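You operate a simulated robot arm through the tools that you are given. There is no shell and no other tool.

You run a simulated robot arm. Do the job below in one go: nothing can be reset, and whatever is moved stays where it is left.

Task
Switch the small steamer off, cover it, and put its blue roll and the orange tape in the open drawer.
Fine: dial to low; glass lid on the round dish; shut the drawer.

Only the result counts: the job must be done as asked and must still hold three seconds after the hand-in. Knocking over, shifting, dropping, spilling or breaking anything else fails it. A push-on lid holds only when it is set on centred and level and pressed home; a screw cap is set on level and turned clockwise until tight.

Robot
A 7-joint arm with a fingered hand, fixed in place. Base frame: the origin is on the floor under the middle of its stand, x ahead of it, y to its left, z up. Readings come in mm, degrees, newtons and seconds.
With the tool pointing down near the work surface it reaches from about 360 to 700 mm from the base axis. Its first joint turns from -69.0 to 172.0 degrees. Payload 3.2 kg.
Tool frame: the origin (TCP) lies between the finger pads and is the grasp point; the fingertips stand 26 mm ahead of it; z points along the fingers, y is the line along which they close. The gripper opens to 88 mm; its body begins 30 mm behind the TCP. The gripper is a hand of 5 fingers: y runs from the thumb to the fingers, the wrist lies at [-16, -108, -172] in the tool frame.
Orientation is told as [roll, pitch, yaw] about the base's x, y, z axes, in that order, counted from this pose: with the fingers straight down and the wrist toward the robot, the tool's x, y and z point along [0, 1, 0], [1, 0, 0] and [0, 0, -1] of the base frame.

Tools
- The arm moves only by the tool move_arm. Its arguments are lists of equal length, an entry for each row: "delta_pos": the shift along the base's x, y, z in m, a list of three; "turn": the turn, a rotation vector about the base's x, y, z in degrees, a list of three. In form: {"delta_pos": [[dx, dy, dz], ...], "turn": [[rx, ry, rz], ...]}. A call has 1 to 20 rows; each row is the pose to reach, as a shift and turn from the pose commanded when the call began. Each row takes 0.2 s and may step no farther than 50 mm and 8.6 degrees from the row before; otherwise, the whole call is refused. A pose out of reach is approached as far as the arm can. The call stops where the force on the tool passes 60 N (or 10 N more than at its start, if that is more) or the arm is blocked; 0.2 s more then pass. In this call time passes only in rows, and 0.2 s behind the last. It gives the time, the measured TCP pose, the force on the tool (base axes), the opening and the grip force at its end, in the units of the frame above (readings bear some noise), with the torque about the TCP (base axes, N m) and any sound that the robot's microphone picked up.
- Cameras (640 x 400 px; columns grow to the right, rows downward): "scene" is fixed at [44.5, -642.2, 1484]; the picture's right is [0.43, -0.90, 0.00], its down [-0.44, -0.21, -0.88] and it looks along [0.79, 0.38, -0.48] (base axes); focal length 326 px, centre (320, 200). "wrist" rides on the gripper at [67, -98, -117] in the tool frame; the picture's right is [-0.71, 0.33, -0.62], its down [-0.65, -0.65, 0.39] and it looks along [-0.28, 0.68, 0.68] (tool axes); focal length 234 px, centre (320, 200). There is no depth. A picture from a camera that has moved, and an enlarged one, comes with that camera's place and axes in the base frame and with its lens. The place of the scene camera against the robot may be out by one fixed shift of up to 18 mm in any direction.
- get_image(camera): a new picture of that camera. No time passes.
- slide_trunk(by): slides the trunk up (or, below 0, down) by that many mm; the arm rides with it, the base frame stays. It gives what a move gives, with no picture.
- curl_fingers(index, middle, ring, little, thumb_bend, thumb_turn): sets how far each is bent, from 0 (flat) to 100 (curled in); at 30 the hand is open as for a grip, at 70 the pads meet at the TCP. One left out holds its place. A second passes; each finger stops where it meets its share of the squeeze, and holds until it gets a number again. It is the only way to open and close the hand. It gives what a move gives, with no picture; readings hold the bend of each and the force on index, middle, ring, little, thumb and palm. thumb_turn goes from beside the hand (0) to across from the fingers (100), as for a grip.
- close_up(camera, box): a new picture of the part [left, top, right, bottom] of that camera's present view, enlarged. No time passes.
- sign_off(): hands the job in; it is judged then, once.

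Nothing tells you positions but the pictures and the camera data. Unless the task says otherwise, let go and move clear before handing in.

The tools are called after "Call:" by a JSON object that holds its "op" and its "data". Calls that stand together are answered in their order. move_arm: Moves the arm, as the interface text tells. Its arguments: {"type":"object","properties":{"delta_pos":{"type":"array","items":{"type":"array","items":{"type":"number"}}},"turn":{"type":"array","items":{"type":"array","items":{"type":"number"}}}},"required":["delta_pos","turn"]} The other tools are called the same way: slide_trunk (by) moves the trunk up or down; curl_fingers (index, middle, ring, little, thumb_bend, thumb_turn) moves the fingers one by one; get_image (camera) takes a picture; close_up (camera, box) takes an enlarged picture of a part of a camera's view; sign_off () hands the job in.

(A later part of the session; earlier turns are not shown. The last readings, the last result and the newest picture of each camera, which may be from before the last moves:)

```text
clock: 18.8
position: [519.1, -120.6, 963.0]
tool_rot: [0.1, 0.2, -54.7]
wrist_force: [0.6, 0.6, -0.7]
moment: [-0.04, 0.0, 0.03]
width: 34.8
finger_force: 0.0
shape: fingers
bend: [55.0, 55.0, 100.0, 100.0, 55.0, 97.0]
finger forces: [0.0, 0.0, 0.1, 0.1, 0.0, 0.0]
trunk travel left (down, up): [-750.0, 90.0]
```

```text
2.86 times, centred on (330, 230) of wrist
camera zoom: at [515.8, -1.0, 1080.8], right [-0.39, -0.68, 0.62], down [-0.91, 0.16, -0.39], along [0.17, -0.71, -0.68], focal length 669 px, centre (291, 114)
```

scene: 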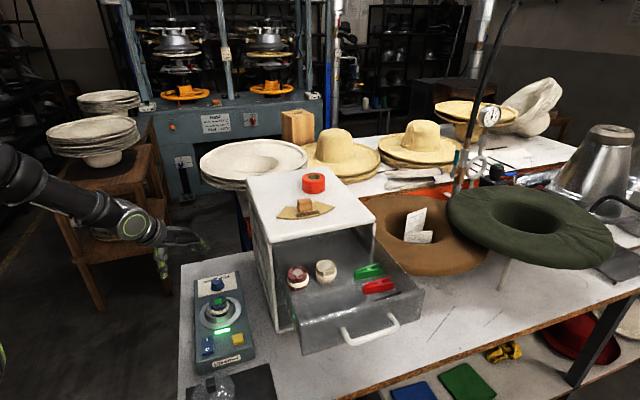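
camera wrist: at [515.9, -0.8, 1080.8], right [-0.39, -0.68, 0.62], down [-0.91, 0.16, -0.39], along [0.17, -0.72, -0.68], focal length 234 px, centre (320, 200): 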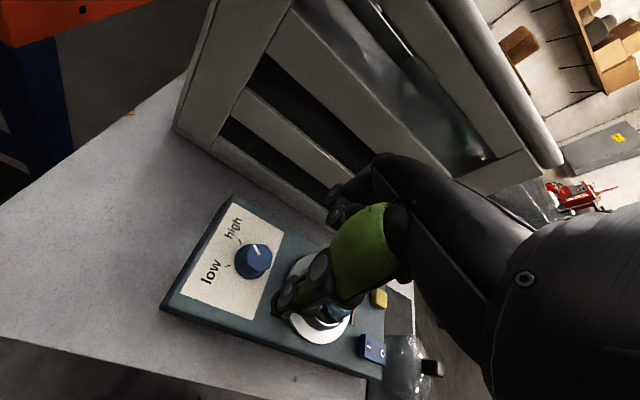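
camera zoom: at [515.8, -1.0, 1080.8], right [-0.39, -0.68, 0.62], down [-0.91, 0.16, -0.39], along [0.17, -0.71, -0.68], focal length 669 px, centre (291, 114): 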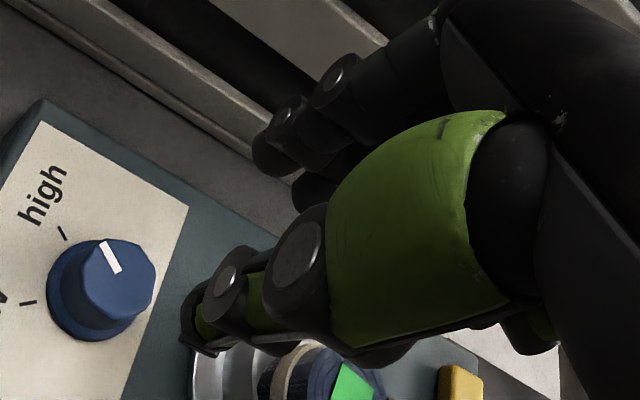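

Index and middle sit at about tool x = +9 and -8, opposite the thumb at about +2, so this makes a tripod pinch. I refine the dial centre to about (525, -116). I'll open, line up and descend around the knob.

Call:
{"op": "curl_fingers", "data": {"index": 38, "middle": 38, "thumb_bend": 40}}

Call:
{"op": "move_arm", "data": {"delta_pos": [[0.0073, 0.0021, -0.02], [0.0073, 0.0021, -0.045]], "turn": [[0, 0, 0], [0, 0, 0]]}}

Call:
{"op": "get_image", "data": {"camera": "wrist"}}

Call:
{"op": "close_up", "data": {"camera": "scene", "box": [170, 230, 260, 310]}}

```text
clock: 19.8
position: [518.6, -119.6, 963.4]
tool_rot: [0.2, 0.1, -54.7]
wrist_force: [-0.2, 0.0, 0.2]
moment: [0.02, 0.01, 0.01]
width: 68.5
finger_force: 0.0
shape: fingers
bend: [38.0, 38.0, 100.0, 100.0, 40.0, 97.0]
finger forces: [0.0, 0.0, 0.0, 0.1, 0.0, 0.1]
trunk travel left (down, up): [-750.0, 90.0]
```

```text
clock: 20.4
position: [532.1, -119.7, 924.6]
tool_rot: [2.6, 2.8, -56.8]
wrist_force: [0.5, -0.7, -0.1]
moment: [0.01, 0.02, 0.01]
width: 68.6
finger_force: 0.0
shape: fingers
bend: [38.0, 38.0, 100.0, 100.0, 40.0, 97.0]
finger forces: [0.1, 0.1, 0.0, 0.0, 0.1, 0.0]
trunk travel left (down, up): [-750.0, 90.0]
```

```text
taken
camera wrist: at [532.2, -9.6, 1049.5], right [-0.42, -0.7, 0.58], down [-0.9, 0.22, -0.39], along [0.15, -0.68, -0.72], focal length 234 px, centre (320, 200)
```

wrist: 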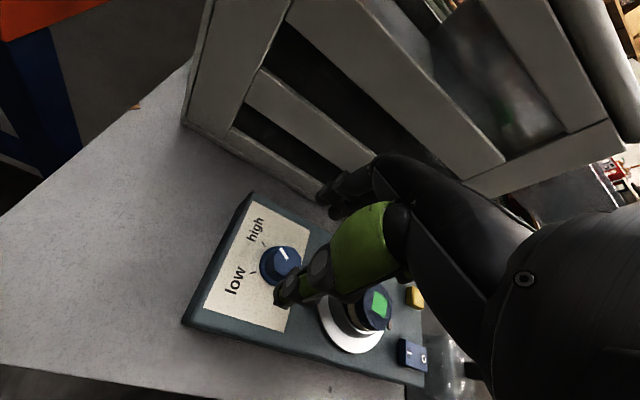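

```text
5.00 times, centred on (215, 270) of scene
camera zoom: at [44.5, -642.2, 1484.0], right [0.43, -0.9, 0.0], down [-0.44, -0.21, -0.88], along [0.79, 0.38, -0.48], focal length 1629 px, centre (845, -150)
```

zoom: 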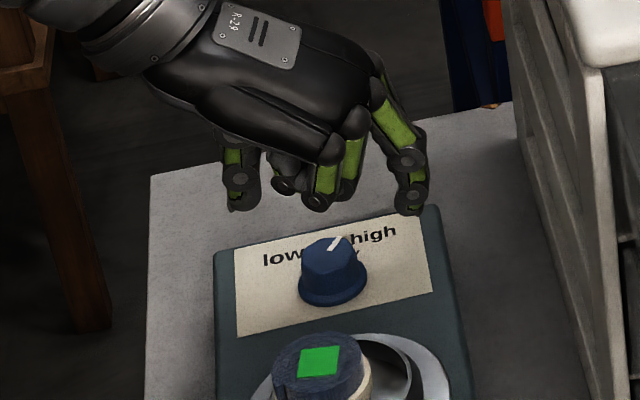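

The arm was still settling at the end of that move. I'll hold the same pose for a few rows so it settles, then read it.

Call:
{"op": "move_arm", "data": {"delta_pos": [[0, 0, 0], [0, 0, 0], [0, 0, 0]], "turn": [[0, 0, 0], [0, 0, 0], [0, 0, 0]]}}

Call:
{"op": "get_image", "data": {"camera": "wrist"}}

Call:
{"op": "close_up", "data": {"camera": "scene", "box": [170, 230, 260, 310]}}

```text
clock: 21.2
position: [529.9, -122.6, 923.4]
tool_rot: [2.2, 2.7, -57.1]
wrist_force: [-0.2, -0.6, -0.2]
moment: [0.0, -0.01, 0.0]
width: 68.4
finger_force: 0.1
shape: fingers
bend: [38.0, 38.0, 100.0, 100.0, 40.0, 97.0]
finger forces: [0.0, 0.0, 0.0, 0.0, 0.0, 0.0]
trunk travel left (down, up): [-750.0, 90.0]
```

```text
taken
camera wrist: at [531.1, -11.2, 1046.3], right [-0.42, -0.7, 0.58], down [-0.9, 0.22, -0.38], along [0.14, -0.68, -0.72], focal length 234 px, centre (320, 200)
```

wrist: 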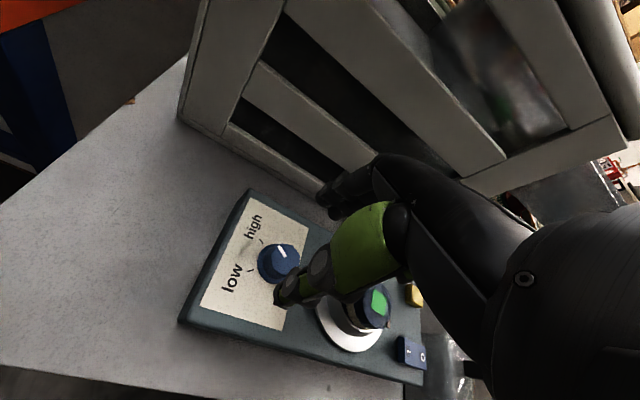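

```text
5.00 times, centred on (215, 270) of scene
camera zoom: at [44.5, -642.2, 1484.0], right [0.43, -0.9, 0.0], down [-0.44, -0.21, -0.88], along [0.79, 0.38, -0.48], focal length 1629 px, centre (845, -150)
```

zoom: 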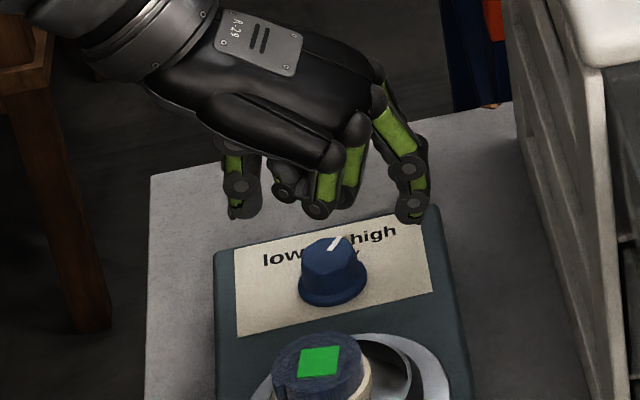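

The pose is still a few degrees tilted and off from what I commanded. I'll wait longer to see whether it converges.

Call:
{"op": "move_arm", "data": {"delta_pos": [[0, 0, 0], [0, 0, 0], [0, 0, 0], [0, 0, 0], [0, 0, 0], [0, 0, 0], [0, 0, 0], [0, 0, 0]], "turn": [[0, 0, 0], [0, 0, 0], [0, 0, 0], [0, 0, 0], [0, 0, 0], [0, 0, 0], [0, 0, 0], [0, 0, 0]]}}

```text
clock: 23.0
position: [528.5, -122.2, 919.8]
tool_rot: [1.8, 2.9, -57.1]
wrist_force: [0.5, -1.3, 0.1]
moment: [0.0, 0.02, 0.01]
width: 68.6
finger_force: 0.1
shape: fingers
bend: [38.0, 38.0, 100.0, 100.0, 40.0, 97.0]
finger forces: [0.1, 0.1, 0.1, 0.0, 0.0, 0.1]
trunk travel left (down, up): [-750.0, 90.0]
```

A small steady tilt remains, so this yaw is probably near a joint limit. I'll back the yaw off by about 16° and see if the error vanishes.

Call:
{"op": "move_arm", "data": {"delta_pos": [[0, 0, 0], [0, 0, 0], [0, 0, 0], [0, 0, 0], [0, 0, 0]], "turn": [[0, 0, 5], [0, 0, 10], [0, 0, 15], [0, 0, 15], [0, 0, 15]]}}

```text
clock: 24.2
position: [528.7, -122.7, 918.5]
tool_rot: [2.3, 2.2, -42.0]
wrist_force: [0.6, -0.6, -0.3]
moment: [-0.02, 0.0, 0.03]
width: 68.9
finger_force: 0.1
shape: fingers
bend: [38.0, 38.0, 100.0, 100.0, 40.0, 97.0]
finger forces: [0.0, 0.1, 0.1, 0.1, 0.0, 0.0]
trunk travel left (down, up): [-750.0, 90.0]
```

The yaw moved exactly as asked, so a small tilt had entered the command itself. I'll level it explicitly and re-centre over the dial.

Call:
{"op": "move_arm", "data": {"delta_pos": [[-0.0025, 0.005, -0.005], [-0.0025, 0.005, -0.015], [-0.0025, 0.005, -0.015], [-0.0025, 0.005, -0.015]], "turn": [[-1.6, 0, 0], [-3.2, -0.1, 0], [-3.2, -0.1, 0], [-3.2, -0.1, 0]]}}

Call:
{"op": "close_up", "data": {"camera": "wrist", "box": [220, 180, 380, 340]}}

Call:
{"op": "close_up", "data": {"camera": "scene", "box": [170, 230, 260, 310]}}

```text
clock: 25.2
position: [529.3, -112.3, 910.3]
tool_rot: [0.8, -0.1, -42.0]
wrist_force: [0.6, 0.1, 0.7]
moment: [-0.03, 0.0, 0.0]
width: 68.7
finger_force: 0.0
shape: fingers
bend: [38.0, 38.0, 100.0, 100.0, 40.0, 97.0]
finger forces: [0.0, 0.1, 0.0, 0.0, 0.0, 0.1]
trunk travel left (down, up): [-750.0, 90.0]
```

```text
2.50 times, centred on (300, 260) of wrist
camera zoom: at [500.2, 1.2, 1028.1], right [-0.23, -0.75, 0.62], down [-0.92, -0.04, -0.4], along [0.33, -0.66, -0.68], focal length 585 px, centre (370, 50)
```

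zoom: 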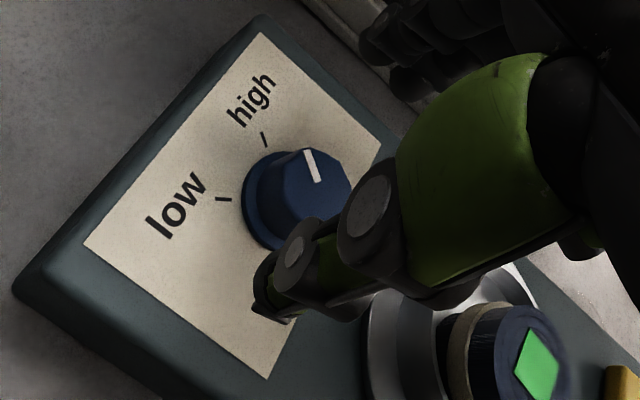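

```text
5.00 times, centred on (215, 270) of scene
camera zoom: at [44.5, -642.2, 1484.0], right [0.43, -0.9, 0.0], down [-0.44, -0.21, -0.88], along [0.79, 0.38, -0.48], focal length 1629 px, centre (845, -150)
```

zoom: 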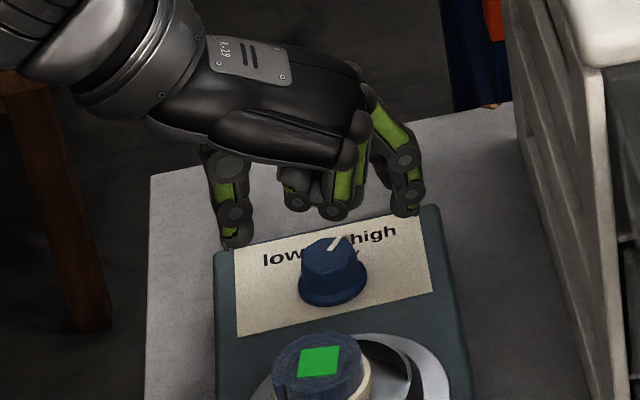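

Call:
{"op": "move_arm", "data": {"delta_pos": [[0, 0, 0], [0, 0, 0], [0, 0, 0], [0, 0, 0], [0, 0, 0]], "turn": [[0, 0, 0], [0, 0, 0], [0, 0, 0], [0, 0, 0], [0, 0, 0]]}}

```text
clock: 26.4
position: [528.9, -115.1, 904.8]
tool_rot: [0.3, 0.1, -42.2]
wrist_force: [0.7, 0.3, 0.0]
moment: [0.02, 0.02, 0.01]
width: 68.8
finger_force: 0.0
shape: fingers
bend: [38.0, 38.0, 100.0, 100.0, 40.0, 97.0]
finger forces: [0.1, 0.0, 0.0, 0.1, 0.0, 0.0]
trunk travel left (down, up): [-750.0, 90.0]
```

The arm settles slowly, over a second or more. I'll hold once more to get a stable reading.

Call:
{"op": "move_arm", "data": {"delta_pos": [[0, 0, 0], [0, 0, 0], [0, 0, 0], [0, 0, 0], [0, 0, 0], [0, 0, 0], [0, 0, 0], [0, 0, 0]], "turn": [[0, 0, 0], [0, 0, 0], [0, 0, 0], [0, 0, 0], [0, 0, 0], [0, 0, 0], [0, 0, 0], [0, 0, 0]]}}

Call:
{"op": "close_up", "data": {"camera": "wrist", "box": [220, 180, 380, 340]}}

Call:
{"op": "close_up", "data": {"camera": "scene", "box": [180, 240, 250, 300]}}

```text
clock: 28.2
position: [527.4, -114.7, 906.4]
tool_rot: [0.1, 0.3, -42.2]
wrist_force: [0.9, -0.7, 0.1]
moment: [0.01, 0.01, 0.03]
width: 68.6
finger_force: 0.2
shape: fingers
bend: [38.0, 38.0, 100.0, 100.0, 40.0, 97.0]
finger forces: [0.1, 0.1, 0.0, 0.0, 0.0, 0.1]
trunk travel left (down, up): [-750.0, 90.0]
```

```text
2.50 times, centred on (300, 260) of wrist
camera zoom: at [499.5, -0.5, 1022.8], right [-0.23, -0.75, 0.62], down [-0.92, -0.04, -0.39], along [0.32, -0.66, -0.68], focal length 585 px, centre (370, 50)
```

zoom: 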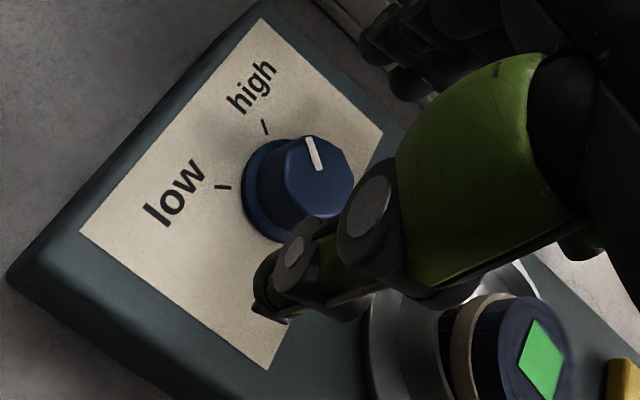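

```text
6.67 times, centred on (215, 270) of scene
camera zoom: at [44.5, -642.2, 1484.0], right [0.43, -0.9, 0.0], down [-0.44, -0.21, -0.88], along [0.79, 0.38, -0.48], focal length 2172 px, centre (1020, -267)
```

zoom: 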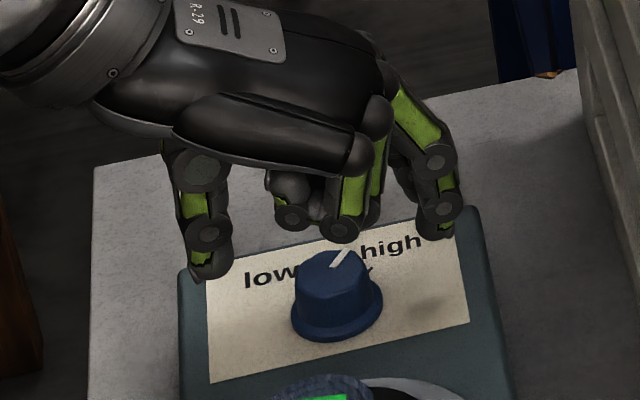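

My estimates agree: dial centre at (525, -116.4), with the ticks consistent. I'll descend around the knob and hold to settle.

Call:
{"op": "move_arm", "data": {"delta_pos": [[-0.001, -0.0025, -0.008], [-0.001, -0.0025, -0.016], [-0.001, -0.0025, -0.024], [-0.001, -0.0025, -0.026], [-0.001, -0.0025, -0.026], [-0.001, -0.0025, -0.026], [-0.001, -0.0025, -0.026], [-0.001, -0.0025, -0.026]], "turn": [[0, 0, 0], [0, 0, 0], [0, 0, 0], [0, 0, 0], [0, 0, 0], [0, 0, 0], [0, 0, 0], [0, 0, 0]]}}

Call:
{"op": "close_up", "data": {"camera": "wrist", "box": [220, 180, 380, 340]}}

Call:
{"op": "close_up", "data": {"camera": "scene", "box": [180, 240, 250, 300]}}

```text
clock: 30.0
position: [526.8, -118.8, 877.0]
tool_rot: [-0.4, -0.2, -42.2]
wrist_force: [0.7, -0.7, -0.1]
moment: [-0.01, 0.01, -0.02]
width: 68.9
finger_force: 0.1
shape: fingers
bend: [38.0, 38.0, 100.0, 100.0, 40.0, 97.0]
finger forces: [0.1, 0.1, 0.0, 0.0, 0.0, 0.0]
trunk travel left (down, up): [-750.0, 90.0]
```

```text
2.50 times, centred on (300, 260) of wrist
camera zoom: at [498.6, -2.7, 993.9], right [-0.23, -0.74, 0.63], down [-0.92, -0.05, -0.39], along [0.32, -0.67, -0.67], focal length 585 px, centre (370, 50)
```

zoom: 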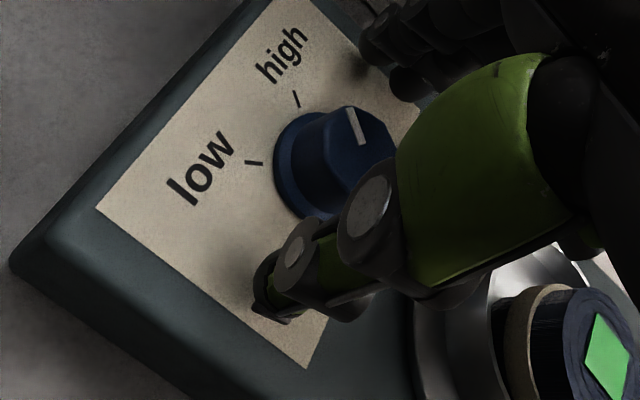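

```text
6.67 times, centred on (215, 270) of scene
camera zoom: at [44.5, -642.2, 1484.0], right [0.43, -0.9, 0.0], down [-0.44, -0.21, -0.88], along [0.79, 0.38, -0.48], focal length 2172 px, centre (1020, -267)
```

zoom: 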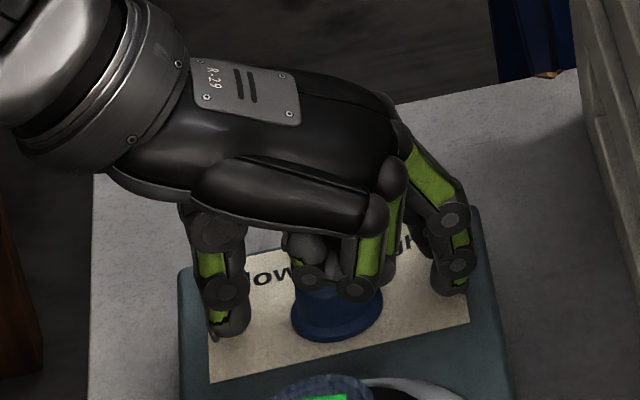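

The knob sits centrally between thumb and fingers. I'll close the tripod on it gently.

Call:
{"op": "curl_fingers", "data": {"index": 53, "middle": 53, "thumb_bend": 53}}

Call:
{"op": "close_up", "data": {"camera": "scene", "box": [180, 240, 250, 300]}}

Call:
{"op": "close_up", "data": {"camera": "wrist", "box": [250, 180, 370, 300]}}

```text
clock: 31.0
position: [527.7, -118.8, 877.4]
tool_rot: [-0.5, 0.0, -42.1]
wrist_force: [1.0, -0.5, -0.8]
moment: [0.03, -0.04, -0.02]
width: 39.6
finger_force: 0.1
shape: fingers
bend: [53.0, 53.0, 100.0, 100.0, 53.0, 97.0]
finger forces: [0.0, 0.0, 0.0, 0.0, 0.0, 0.0]
trunk travel left (down, up): [-750.0, 90.0]
```

```text
6.67 times, centred on (215, 270) of scene
camera zoom: at [44.5, -642.2, 1484.0], right [0.43, -0.9, 0.0], down [-0.44, -0.21, -0.88], along [0.79, 0.38, -0.48], focal length 2172 px, centre (1020, -267)
```

zoom: 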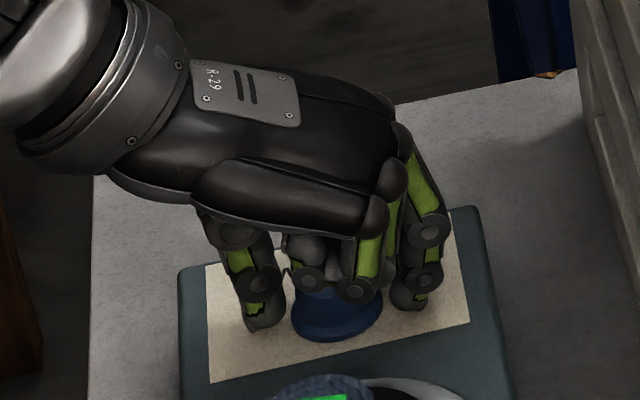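

```text
3.33 times, centred on (310, 240) of wrist
camera zoom: at [498.4, -2.7, 993.2], right [-0.23, -0.74, 0.63], down [-0.92, -0.05, -0.39], along [0.32, -0.67, -0.67], focal length 781 px, centre (353, 67)
```

zoom: 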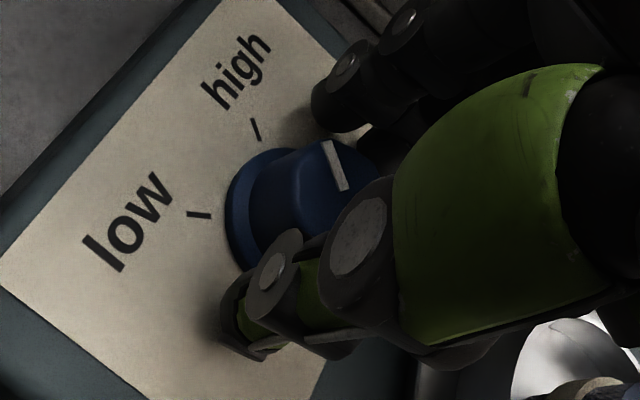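

No contact yet. I'll close a little more.

Call:
{"op": "curl_fingers", "data": {"index": 62, "middle": 62, "thumb_bend": 62}}

Call:
{"op": "close_up", "data": {"camera": "scene", "box": [180, 240, 250, 300]}}

Call:
{"op": "close_up", "data": {"camera": "wrist", "box": [250, 180, 370, 300]}}

```text
clock: 32.0
position: [527.3, -116.8, 876.5]
tool_rot: [-0.4, -0.1, -42.0]
wrist_force: [-1.0, 0.1, -0.3]
moment: [-0.01, 0.04, -0.01]
width: 24.5
finger_force: 1.5
shape: fingers
bend: [61.0, 61.0, 100.0, 100.0, 60.0, 97.0]
finger forces: [0.7, 0.7, 0.0, 0.0, 1.5, 0.0]
trunk travel left (down, up): [-750.0, 90.0]
```

```text
6.67 times, centred on (215, 270) of scene
camera zoom: at [44.5, -642.2, 1484.0], right [0.43, -0.9, 0.0], down [-0.44, -0.21, -0.88], along [0.79, 0.38, -0.48], focal length 2172 px, centre (1020, -267)
```

zoom: 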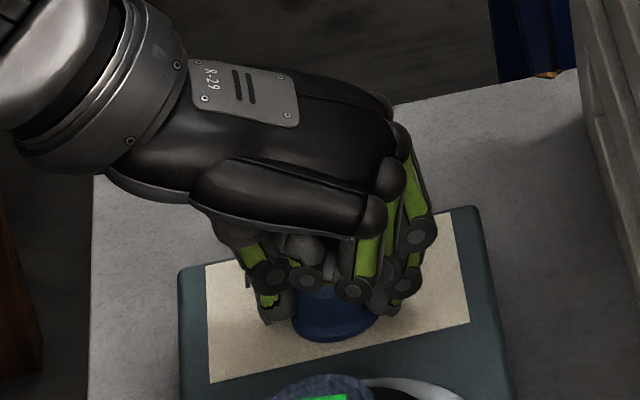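

```text
3.33 times, centred on (310, 240) of wrist
camera zoom: at [498.1, -2.1, 993.4], right [-0.23, -0.74, 0.63], down [-0.92, -0.05, -0.39], along [0.32, -0.67, -0.67], focal length 781 px, centre (353, 67)
```

zoom: 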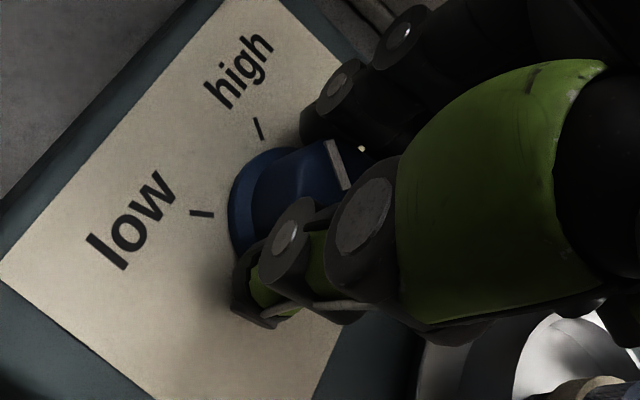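

All three digits touch the knob evenly. I'll firm up the grip slightly before turning.

Call:
{"op": "curl_fingers", "data": {"index": 66, "middle": 66, "thumb_bend": 66}}

```text
clock: 33.0
position: [527.4, -117.9, 876.1]
tool_rot: [-0.4, -0.1, -42.1]
wrist_force: [0.5, -2.2, -1.5]
moment: [-0.04, 0.05, 0.03]
width: 22.8
finger_force: 4.5
shape: fingers
bend: [63.0, 63.0, 100.0, 100.0, 62.0, 97.0]
finger forces: [2.6, 2.5, 0.0, 0.0, 3.9, 0.0]
trunk travel left (down, up): [-750.0, 90.0]
```

The grip is about 4 N. I'll turn counter-clockwise around the knob axis in small steps, first by 33°, and check.

Call:
{"op": "move_arm", "data": {"delta_pos": [[0.0001, 0.0003, 0], [0.0002, 0.0005, 0], [0.0003, 0.0008, 0], [0.0003, 0.001, 0], [0.0004, 0.0013, 0], [0.0004, 0.0015, 0], [0.0004, 0.0015, 0], [0.0004, 0.0015, 0], [0.0004, 0.0015, 0], [0.0004, 0.0015, 0]], "turn": [[0, 0, 5.5], [0, 0, 11], [0, 0, 16.5], [0, 0, 22], [0, 0, 27.5], [0, 0, 33], [0, 0, 33], [0, 0, 33], [0, 0, 33], [0, 0, 33]]}}

Call:
{"op": "close_up", "data": {"camera": "wrist", "box": [230, 180, 370, 300]}}

Call:
{"op": "close_up", "data": {"camera": "scene", "box": [180, 240, 250, 300]}}

```text
clock: 35.2
position: [525.9, -110.0, 877.1]
tool_rot: [-2.3, -2.0, -6.6]
wrist_force: [4.3, 3.0, 2.6]
moment: [0.05, -0.09, 0.01]
width: 13.4
finger_force: 4.7
shape: fingers
bend: [66.0, 61.0, 100.0, 100.0, 65.0, 96.0]
finger forces: [0.9, 5.1, 0.1, 0.0, 2.4, 0.0]
trunk travel left (down, up): [-750.0, 90.0]
```

```text
3.33 times, centred on (300, 240) of wrist
camera zoom: at [432.9, -26.3, 987.4], right [0.23, -0.71, 0.66], down [-0.71, -0.59, -0.38], along [0.66, -0.39, -0.64], focal length 781 px, centre (387, 67)
```

zoom: 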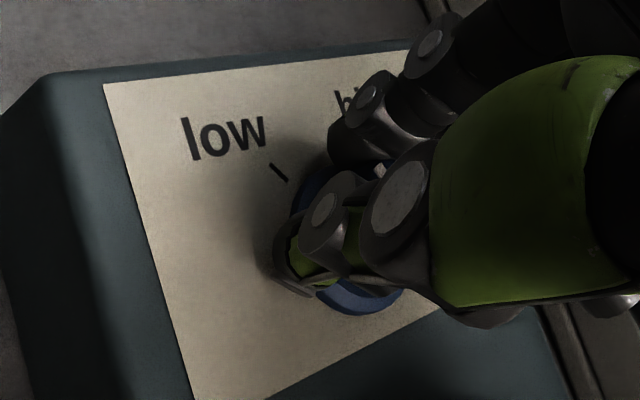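

```text
6.67 times, centred on (215, 270) of scene
camera zoom: at [44.5, -642.2, 1484.0], right [0.43, -0.9, 0.0], down [-0.44, -0.21, -0.88], along [0.79, 0.38, -0.48], focal length 2172 px, centre (1020, -267)
```

zoom: 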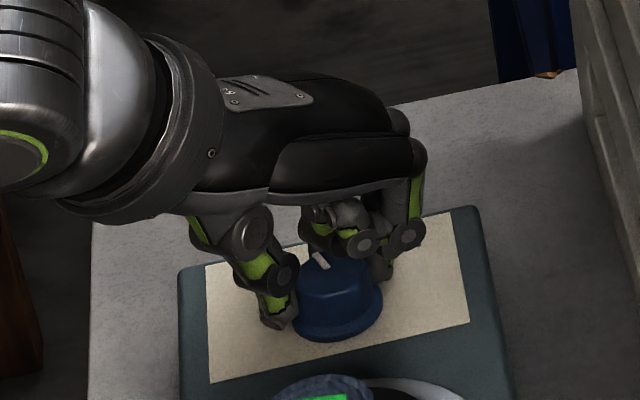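

The dial is turning and the pointer has moved towards "low", but the hand has drifted a few mm. I'll hold briefly and look again before continuing.

Call:
{"op": "move_arm", "data": {"delta_pos": [[0, 0, 0], [0, 0, 0], [0, 0, 0], [0, 0, 0]], "turn": [[0, 0, 0], [0, 0, 0], [0, 0, 0], [0, 0, 0]]}}

Call:
{"op": "close_up", "data": {"camera": "scene", "box": [195, 255, 240, 295]}}

```text
clock: 36.2
position: [527.1, -110.0, 876.3]
tool_rot: [-2.4, -2.0, -6.6]
wrist_force: [4.5, 2.5, 2.5]
moment: [0.06, -0.09, 0.03]
width: 13.3
finger_force: 4.9
shape: fingers
bend: [66.0, 60.0, 100.0, 100.0, 65.0, 96.0]
finger forces: [1.0, 5.3, 0.0, 0.1, 2.7, 0.1]
trunk travel left (down, up): [-750.0, 90.0]
```

```text
10.00 times, centred on (218, 275) of scene
camera zoom: at [44.5, -642.2, 1484.0], right [0.43, -0.9, 0.0], down [-0.44, -0.21, -0.88], along [0.79, 0.38, -0.48], focal length 3259 px, centre (1345, -550)
```

zoom: 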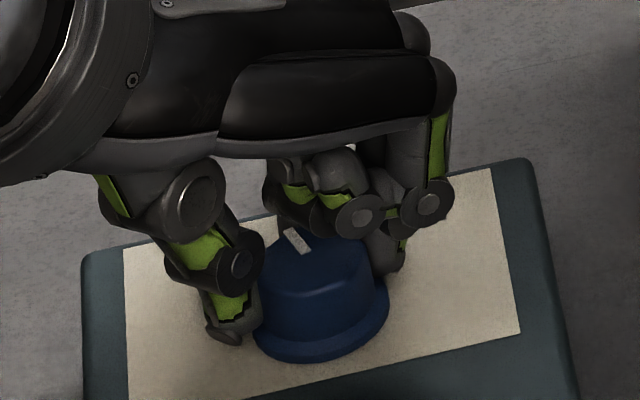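

The pointer is at about 68° against the low tick at about 78°. I'll add a small further turn, then look.

Call:
{"op": "move_arm", "data": {"delta_pos": [[0, 0, 0], [0, 0, 0], [0, 0, 0], [0, 0, 0], [0, 0, 0]], "turn": [[0, 0, 4], [0, 0, 8], [0, 0, 8], [0, 0, 8], [0, 0, 8]]}}

Call:
{"op": "close_up", "data": {"camera": "scene", "box": [195, 255, 240, 295]}}

Call:
{"op": "close_up", "data": {"camera": "wrist", "box": [230, 180, 370, 300]}}

```text
clock: 37.4
position: [526.6, -110.3, 877.4]
tool_rot: [-2.4, -2.0, 1.4]
wrist_force: [1.4, 2.3, 0.1]
moment: [0.06, -0.02, 0.0]
width: 13.9
finger_force: 3.0
shape: fingers
bend: [66.0, 61.0, 100.0, 100.0, 65.0, 96.0]
finger forces: [0.3, 3.6, 0.0, 0.0, 3.3, 0.0]
trunk travel left (down, up): [-750.0, 90.0]
```

```text
10.00 times, centred on (218, 275) of scene
camera zoom: at [44.5, -642.2, 1484.0], right [0.43, -0.9, 0.0], down [-0.44, -0.21, -0.88], along [0.79, 0.38, -0.48], focal length 3259 px, centre (1345, -550)
```

zoom: 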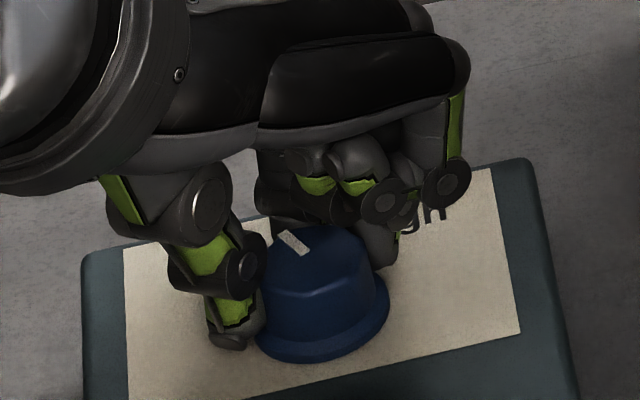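

```text
3.33 times, centred on (300, 240) of wrist
camera zoom: at [422.5, -40.2, 987.7], right [0.33, -0.67, 0.66], down [-0.62, -0.68, -0.38], along [0.71, -0.29, -0.64], focal length 781 px, centre (387, 67)
```

zoom: 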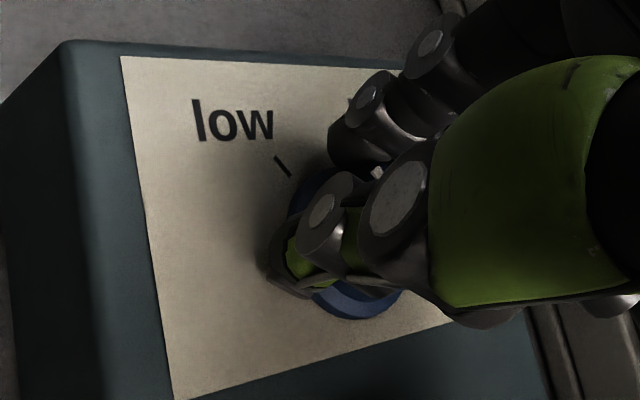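

The pointer is now at about 75°, close to the low tick. I'll release and rise to check it clearly.

Call:
{"op": "curl_fingers", "data": {"index": 45, "middle": 45, "thumb_bend": 40}}

Call:
{"op": "move_arm", "data": {"delta_pos": [[0, 0, 0.02], [0, 0, 0.045], [0, 0, 0.07], [0, 0, 0.07], [0, 0, 0.07]], "turn": [[0, 0, 0], [0, 0, 0], [0, 0, 0], [0, 0, 0], [0, 0, 0]]}}

Call:
{"op": "close_up", "data": {"camera": "scene", "box": [195, 255, 240, 295]}}

Call:
{"op": "get_image", "data": {"camera": "wrist"}}

```text
clock: 38.4
position: [526.7, -111.2, 878.0]
tool_rot: [-2.3, -2.0, 1.2]
wrist_force: [0.0, 0.0, 0.1]
moment: [0.01, 0.0, 0.0]
width: 61.7
finger_force: 0.0
shape: fingers
bend: [45.0, 45.0, 100.0, 100.0, 40.0, 97.0]
finger forces: [0.1, 0.0, 0.0, 0.0, 0.1, 0.0]
trunk travel left (down, up): [-750.0, 90.0]
```

```text
clock: 39.6
position: [525.2, -110.7, 947.4]
tool_rot: [-2.4, -2.0, 1.5]
wrist_force: [0.3, 0.7, 0.9]
moment: [0.01, -0.01, -0.02]
width: 61.5
finger_force: 0.1
shape: fingers
bend: [45.0, 45.0, 100.0, 100.0, 40.0, 97.0]
finger forces: [0.1, 0.0, 0.0, 0.1, 0.1, 0.0]
trunk travel left (down, up): [-750.0, 90.0]
```

```text
10.00 times, centred on (218, 275) of scene
camera zoom: at [44.5, -642.2, 1484.0], right [0.43, -0.9, 0.0], down [-0.44, -0.21, -0.88], along [0.79, 0.38, -0.48], focal length 3259 px, centre (1345, -550)
```

zoom: 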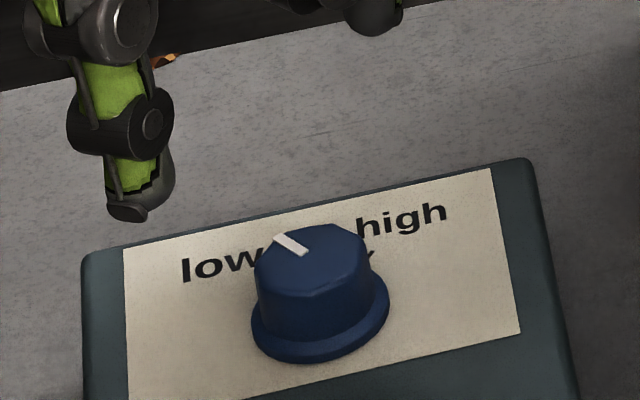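

```text
taken
camera wrist: at [421.0, -41.6, 1058.0], right [0.32, -0.67, 0.66], down [-0.62, -0.68, -0.38], along [0.71, -0.29, -0.64], focal length 234 px, centre (320, 200)
```

wrist: 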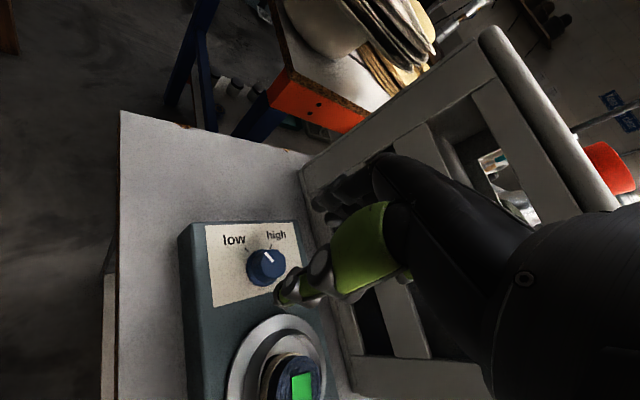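

Call:
{"op": "close_up", "data": {"camera": "wrist", "box": [210, 215, 310, 315]}}

```text
4.00 times, centred on (260, 265) of wrist
camera zoom: at [421.0, -41.6, 1058.0], right [0.32, -0.67, 0.66], down [-0.62, -0.68, -0.38], along [0.71, -0.29, -0.64], focal length 937 px, centre (560, -60)
```

zoom: 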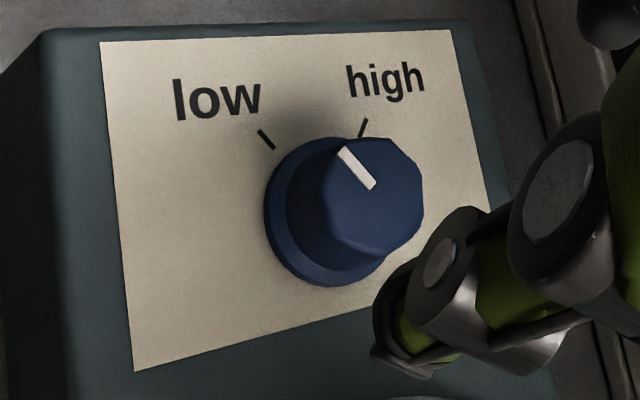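

The pointer is parallel to the low tick, so the dial is set to low. Next I'll pick the blue roll out of the dish: level the hand, open it and move above the roll.

Call:
{"op": "move_arm", "data": {"delta_pos": [[-0.02, -0.02, 0], [-0.04, -0.045, 0], [-0.0652, -0.072, 0], [-0.0652, -0.072, 0], [-0.0652, -0.072, 0], [-0.0652, -0.072, 0], [-0.0652, -0.072, 0], [-0.0652, -0.072, 0]], "turn": [[1.2, 1.0, -0.5], [2.4, 2.0, -1], [2.4, 2.0, -1.4], [2.4, 2.0, -1.4], [2.4, 2.0, -1.4], [2.4, 2.0, -1.4], [2.4, 2.0, -1.4], [2.4, 2.0, -1.4]]}}

Call:
{"op": "curl_fingers", "data": {"index": 36, "middle": 36, "thumb_bend": 36}}

Call:
{"op": "get_image", "data": {"camera": "wrist"}}

Call:
{"op": "close_up", "data": {"camera": "scene", "box": [170, 250, 270, 340]}}

```text
clock: 41.4
position: [459.4, -183.2, 945.5]
tool_rot: [0.1, -0.1, -0.1]
wrist_force: [0.4, -0.5, -0.5]
moment: [0.01, -0.02, -0.01]
width: 61.5
finger_force: 0.1
shape: fingers
bend: [45.0, 45.0, 100.0, 100.0, 40.0, 97.0]
finger forces: [0.0, 0.1, 0.0, 0.0, 0.0, 0.0]
trunk travel left (down, up): [-750.0, 90.0]
```

```text
clock: 42.4
position: [460.6, -184.9, 946.4]
tool_rot: [0.1, -0.2, -0.1]
wrist_force: [1.0, -0.1, 0.1]
moment: [0.01, 0.0, 0.02]
width: 75.1
finger_force: 0.1
shape: fingers
bend: [36.0, 36.0, 100.0, 100.0, 36.0, 97.0]
finger forces: [0.1, 0.0, 0.0, 0.1, 0.1, 0.0]
trunk travel left (down, up): [-750.0, 90.0]
```

```text
taken
camera wrist: at [361.1, -116.7, 1062.3], right [0.33, -0.71, 0.62], down [-0.65, -0.65, -0.39], along [0.68, -0.28, -0.68], focal length 234 px, centre (320, 200)
```

wrist: 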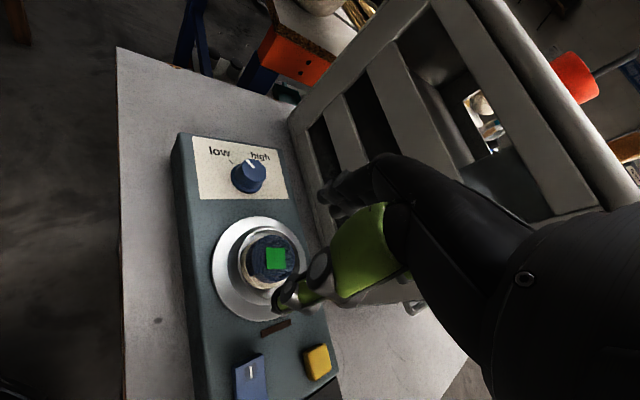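

```text
4.44 times, centred on (220, 295) of scene
camera zoom: at [44.5, -642.2, 1484.0], right [0.43, -0.9, 0.0], down [-0.44, -0.21, -0.88], along [0.79, 0.38, -0.48], focal length 1448 px, centre (764, -222)
```

zoom: 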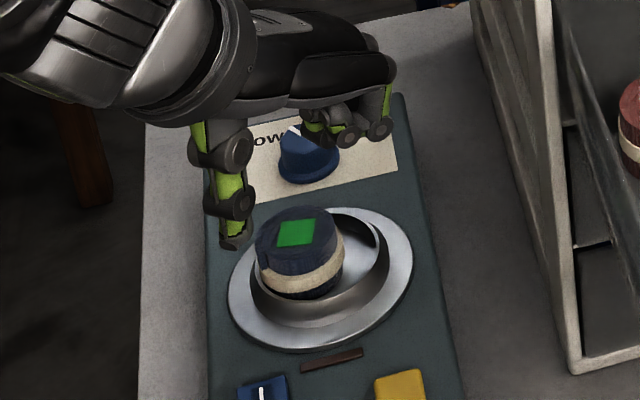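

The hand is level and well placed. I'll take a sharp close-up of the roll from both cameras to confirm its centre and height before descending.

Call:
{"op": "close_up", "data": {"camera": "wrist", "box": [200, 210, 320, 330]}}

Call:
{"op": "close_up", "data": {"camera": "scene", "box": [215, 285, 270, 335]}}

```text
3.33 times, centred on (260, 270) of wrist
camera zoom: at [361.1, -116.7, 1062.3], right [0.33, -0.71, 0.62], down [-0.65, -0.65, -0.39], along [0.68, -0.28, -0.68], focal length 781 px, centre (520, -33)
```

zoom: 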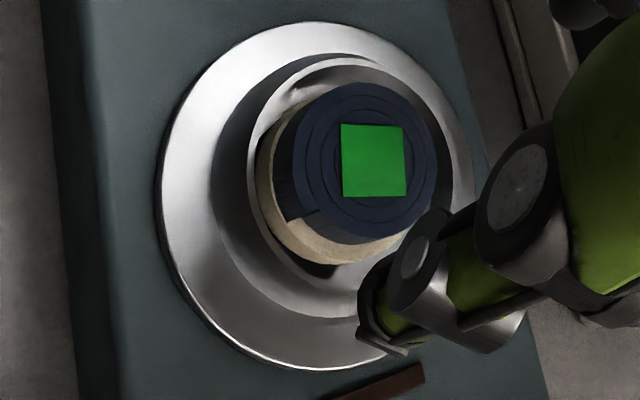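

```text
8.00 times, centred on (242, 310) of scene
camera zoom: at [44.5, -642.2, 1484.0], right [0.43, -0.9, 0.0], down [-0.44, -0.21, -0.88], along [0.79, 0.38, -0.48], focal length 2607 px, centre (940, -680)
```

zoom: 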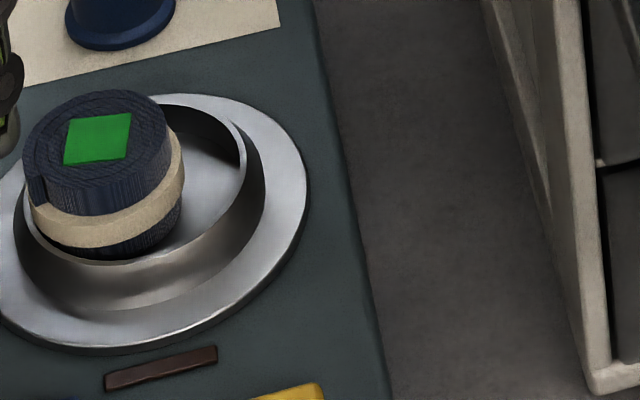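

The roll's centre is actually at about (451.5, -176.7), top z≈881.5, a bit left of the dish centre. The dish itself hasn't moved. I'll shift and descend, stopping with the fingertips just above the cup rim.

Call:
{"op": "move_arm", "data": {"delta_pos": [[-0.0062, 0.0067, -0.01], [-0.0062, 0.0067, -0.02], [-0.0062, 0.0067, -0.03], [-0.0062, 0.0067, -0.04], [-0.0062, 0.0067, -0.046], [-0.0062, 0.0067, -0.046], [-0.0062, 0.0067, -0.046], [-0.0062, 0.0067, -0.046], [-0.0062, 0.0067, -0.046]], "turn": [[0, 0, 0], [0, 0, 0], [0, 0, 0], [0, 0, 0], [0, 0, 0], [0, 0, 0], [0, 0, 0], [0, 0, 0], [0, 0, 0]]}}

Call:
{"op": "close_up", "data": {"camera": "wrist", "box": [220, 180, 380, 340]}}

Call:
{"op": "close_up", "data": {"camera": "scene", "box": [195, 270, 255, 330]}}

```text
clock: 44.4
position: [454.0, -175.4, 900.6]
tool_rot: [0.1, -0.1, -0.1]
wrist_force: [0.0, -0.1, -1.3]
moment: [0.02, -0.02, -0.01]
width: 74.9
finger_force: 0.2
shape: fingers
bend: [36.0, 36.0, 100.0, 100.0, 36.0, 97.0]
finger forces: [0.0, 0.0, 0.0, 0.0, 0.0, 0.0]
trunk travel left (down, up): [-750.0, 90.0]
```

```text
2.50 times, centred on (300, 260) of wrist
camera zoom: at [355.2, -108.3, 1017.2], right [0.33, -0.71, 0.62], down [-0.65, -0.65, -0.39], along [0.68, -0.28, -0.68], focal length 585 px, centre (370, 50)
```

zoom: 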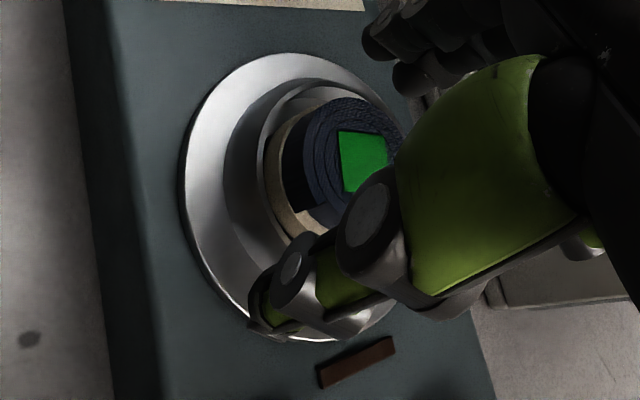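

```text
6.67 times, centred on (225, 300) of scene
camera zoom: at [44.5, -642.2, 1484.0], right [0.43, -0.9, 0.0], down [-0.44, -0.21, -0.88], along [0.79, 0.38, -0.48], focal length 2172 px, centre (953, -467)
```

zoom: 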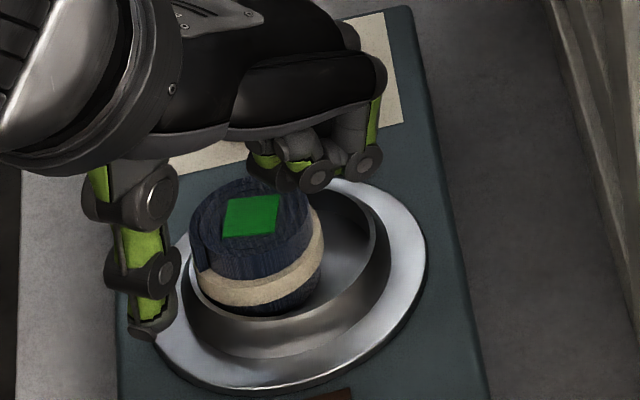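

Alignment looks good. I'll descend the last few millimetres and then close gently.

Call:
{"op": "move_arm", "data": {"delta_pos": [[0, -0.0015, -0.003], [0, -0.0015, -0.007], [0, -0.0015, -0.007], [0, -0.0015, -0.007], [0, -0.0015, -0.007]], "turn": [[0, 0, 0], [0, 0, 0], [0, 0, 0], [0, 0, 0], [0, 0, 0]]}}

Call:
{"op": "curl_fingers", "data": {"index": 48, "middle": 48, "thumb_bend": 47}}

Call:
{"op": "close_up", "data": {"camera": "scene", "box": [195, 270, 255, 330]}}

Call:
{"op": "close_up", "data": {"camera": "wrist", "box": [220, 180, 380, 340]}}

```text
clock: 45.6
position: [453.8, -176.3, 893.9]
tool_rot: [0.2, -0.1, -0.1]
wrist_force: [0.2, -0.4, -0.4]
moment: [-0.04, 0.02, -0.01]
width: 75.3
finger_force: 0.0
shape: fingers
bend: [36.0, 36.0, 100.0, 100.0, 36.0, 97.0]
finger forces: [0.0, 0.0, 0.0, 0.0, 0.1, 0.1]
trunk travel left (down, up): [-750.0, 90.0]
```

```text
clock: 46.6
position: [452.1, -176.6, 893.8]
tool_rot: [0.1, -0.2, 0.0]
wrist_force: [1.4, 0.0, 5.0]
moment: [-0.08, -0.2, 0.01]
width: 51.3
finger_force: 2.4
shape: fingers
bend: [48.0, 46.0, 100.0, 100.0, 47.0, 97.0]
finger forces: [0.1, 4.8, 0.1, 0.1, 0.0, 0.0]
trunk travel left (down, up): [-750.0, 90.0]
```

```text
6.67 times, centred on (225, 300) of scene
camera zoom: at [44.5, -642.2, 1484.0], right [0.43, -0.9, 0.0], down [-0.44, -0.21, -0.88], along [0.79, 0.38, -0.48], focal length 2172 px, centre (953, -467)
```

zoom: 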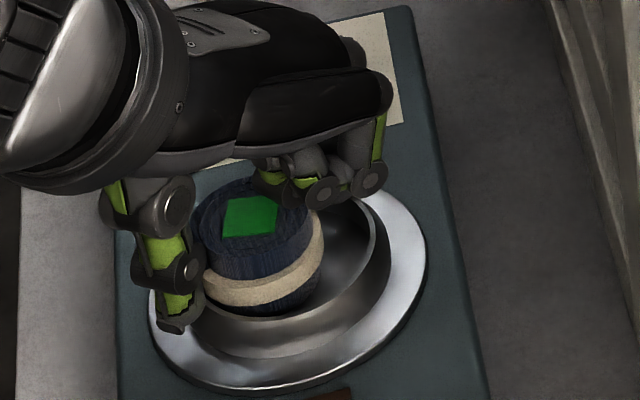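

```text
2.50 times, centred on (300, 260) of wrist
camera zoom: at [354.9, -109.7, 1010.3], right [0.33, -0.71, 0.62], down [-0.65, -0.65, -0.39], along [0.68, -0.28, -0.68], focal length 585 px, centre (370, 50)
```

zoom: 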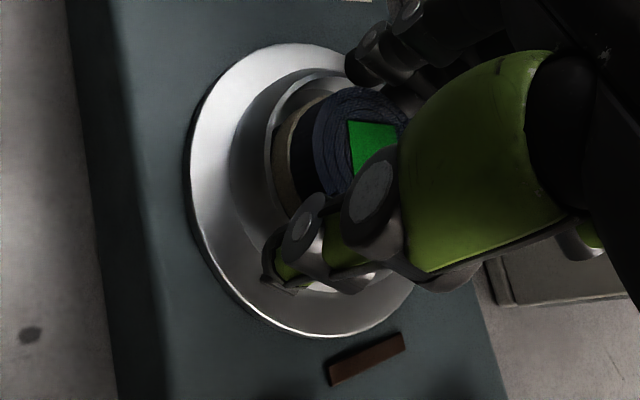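

The middle finger has touched first. I'll continue closing index and thumb so the grip balances.

Call:
{"op": "curl_fingers", "data": {"index": 54, "middle": 48, "thumb_bend": 54}}

Call:
{"op": "close_up", "data": {"camera": "scene", "box": [195, 270, 255, 330]}}

Call:
{"op": "close_up", "data": {"camera": "wrist", "box": [220, 180, 380, 340]}}

```text
clock: 47.6
position: [454.0, -176.0, 894.0]
tool_rot: [0.1, -0.1, -0.1]
wrist_force: [1.4, -0.2, 6.5]
moment: [-0.07, -0.26, 0.04]
width: 40.1
finger_force: 4.0
shape: fingers
bend: [53.0, 46.0, 100.0, 100.0, 53.0, 97.0]
finger forces: [1.2, 5.9, 0.0, 0.1, 1.0, 0.0]
trunk travel left (down, up): [-750.0, 90.0]
```

```text
6.67 times, centred on (225, 300) of scene
camera zoom: at [44.5, -642.2, 1484.0], right [0.43, -0.9, 0.0], down [-0.44, -0.21, -0.88], along [0.79, 0.38, -0.48], focal length 2172 px, centre (953, -467)
```

zoom: 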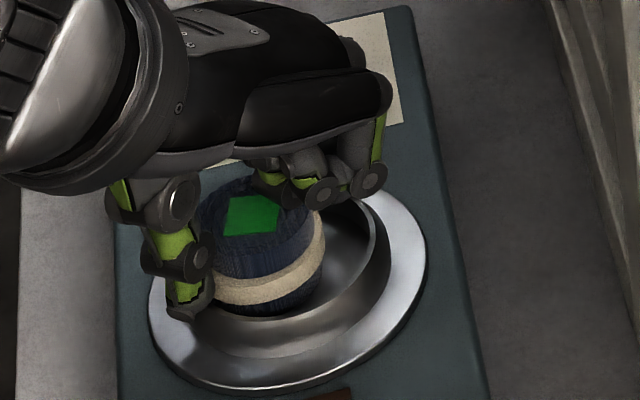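

```text
2.50 times, centred on (300, 260) of wrist
camera zoom: at [354.7, -109.7, 1010.3], right [0.33, -0.71, 0.62], down [-0.65, -0.65, -0.39], along [0.68, -0.28, -0.68], focal length 585 px, centre (370, 50)
```

zoom: 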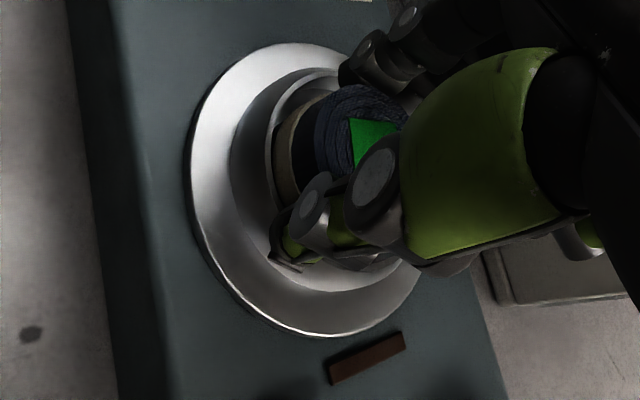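

The upward force suggests the middle fingertip is landing on the cup rim. I'll open a little, raise about 4 mm and re-close on the top of the roll.

Call:
{"op": "curl_fingers", "data": {"index": 42, "middle": 40, "thumb_bend": 44}}

Call:
{"op": "move_arm", "data": {"delta_pos": [[0, -0.0015, 0.002], [0, -0.002, 0.0045], [0, -0.002, 0.0045], [0, -0.002, 0.0045], [0, -0.002, 0.0045]], "turn": [[0, 0, 0], [0, 0, 0], [0, 0, 0], [0, 0, 0], [0, 0, 0]]}}

Call:
{"op": "curl_fingers", "data": {"index": 52, "middle": 52, "thumb_bend": 52}}

Call:
{"op": "close_up", "data": {"camera": "scene", "box": [195, 270, 255, 330]}}

Call:
{"op": "close_up", "data": {"camera": "wrist", "box": [220, 180, 380, 340]}}

```text
clock: 48.6
position: [453.9, -176.7, 892.9]
tool_rot: [0.1, -0.1, -0.1]
wrist_force: [0.3, 0.0, 0.0]
moment: [0.02, -0.01, 0.02]
width: 60.2
finger_force: 0.2
shape: fingers
bend: [42.0, 40.0, 100.0, 100.0, 44.0, 97.0]
finger forces: [0.0, 0.0, 0.0, 0.1, 0.0, 0.1]
trunk travel left (down, up): [-750.0, 90.0]
```

```text
clock: 49.8
position: [454.7, -179.0, 898.0]
tool_rot: [0.1, -0.1, -0.2]
wrist_force: [-0.1, 0.3, 0.5]
moment: [0.01, 0.01, 0.02]
width: 60.0
finger_force: 0.1
shape: fingers
bend: [42.0, 40.0, 100.0, 100.0, 44.0, 97.0]
finger forces: [0.0, 0.0, 0.0, 0.1, 0.0, 0.1]
trunk travel left (down, up): [-750.0, 90.0]
```

```text
clock: 50.8
position: [454.4, -178.9, 897.9]
tool_rot: [0.1, -0.1, -0.1]
wrist_force: [0.1, 0.4, 0.8]
moment: [-0.02, -0.01, 0.02]
width: 42.1
finger_force: 0.7
shape: fingers
bend: [52.0, 52.0, 100.0, 100.0, 52.0, 97.0]
finger forces: [0.0, 0.0, 0.0, 0.1, 0.1, 0.0]
trunk travel left (down, up): [-750.0, 90.0]
```

```text
6.67 times, centred on (225, 300) of scene
camera zoom: at [44.5, -642.2, 1484.0], right [0.43, -0.9, 0.0], down [-0.44, -0.21, -0.88], along [0.79, 0.38, -0.48], focal length 2172 px, centre (953, -467)
```

zoom: 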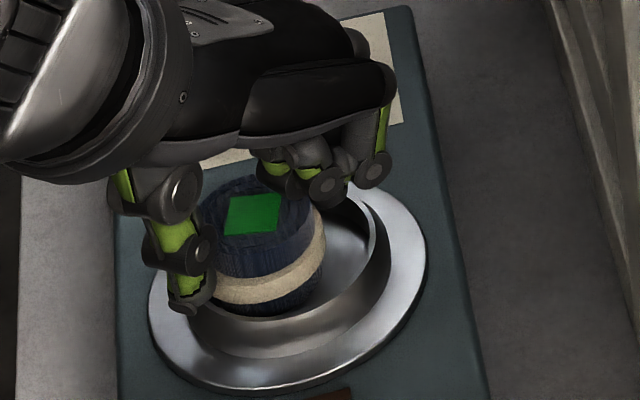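

```text
2.50 times, centred on (300, 260) of wrist
camera zoom: at [355.6, -111.6, 1015.0], right [0.33, -0.71, 0.62], down [-0.65, -0.65, -0.39], along [0.68, -0.28, -0.68], focal length 585 px, centre (370, 50)
```

zoom: 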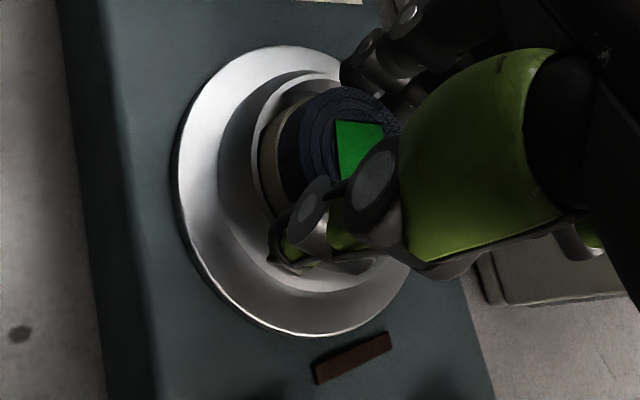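

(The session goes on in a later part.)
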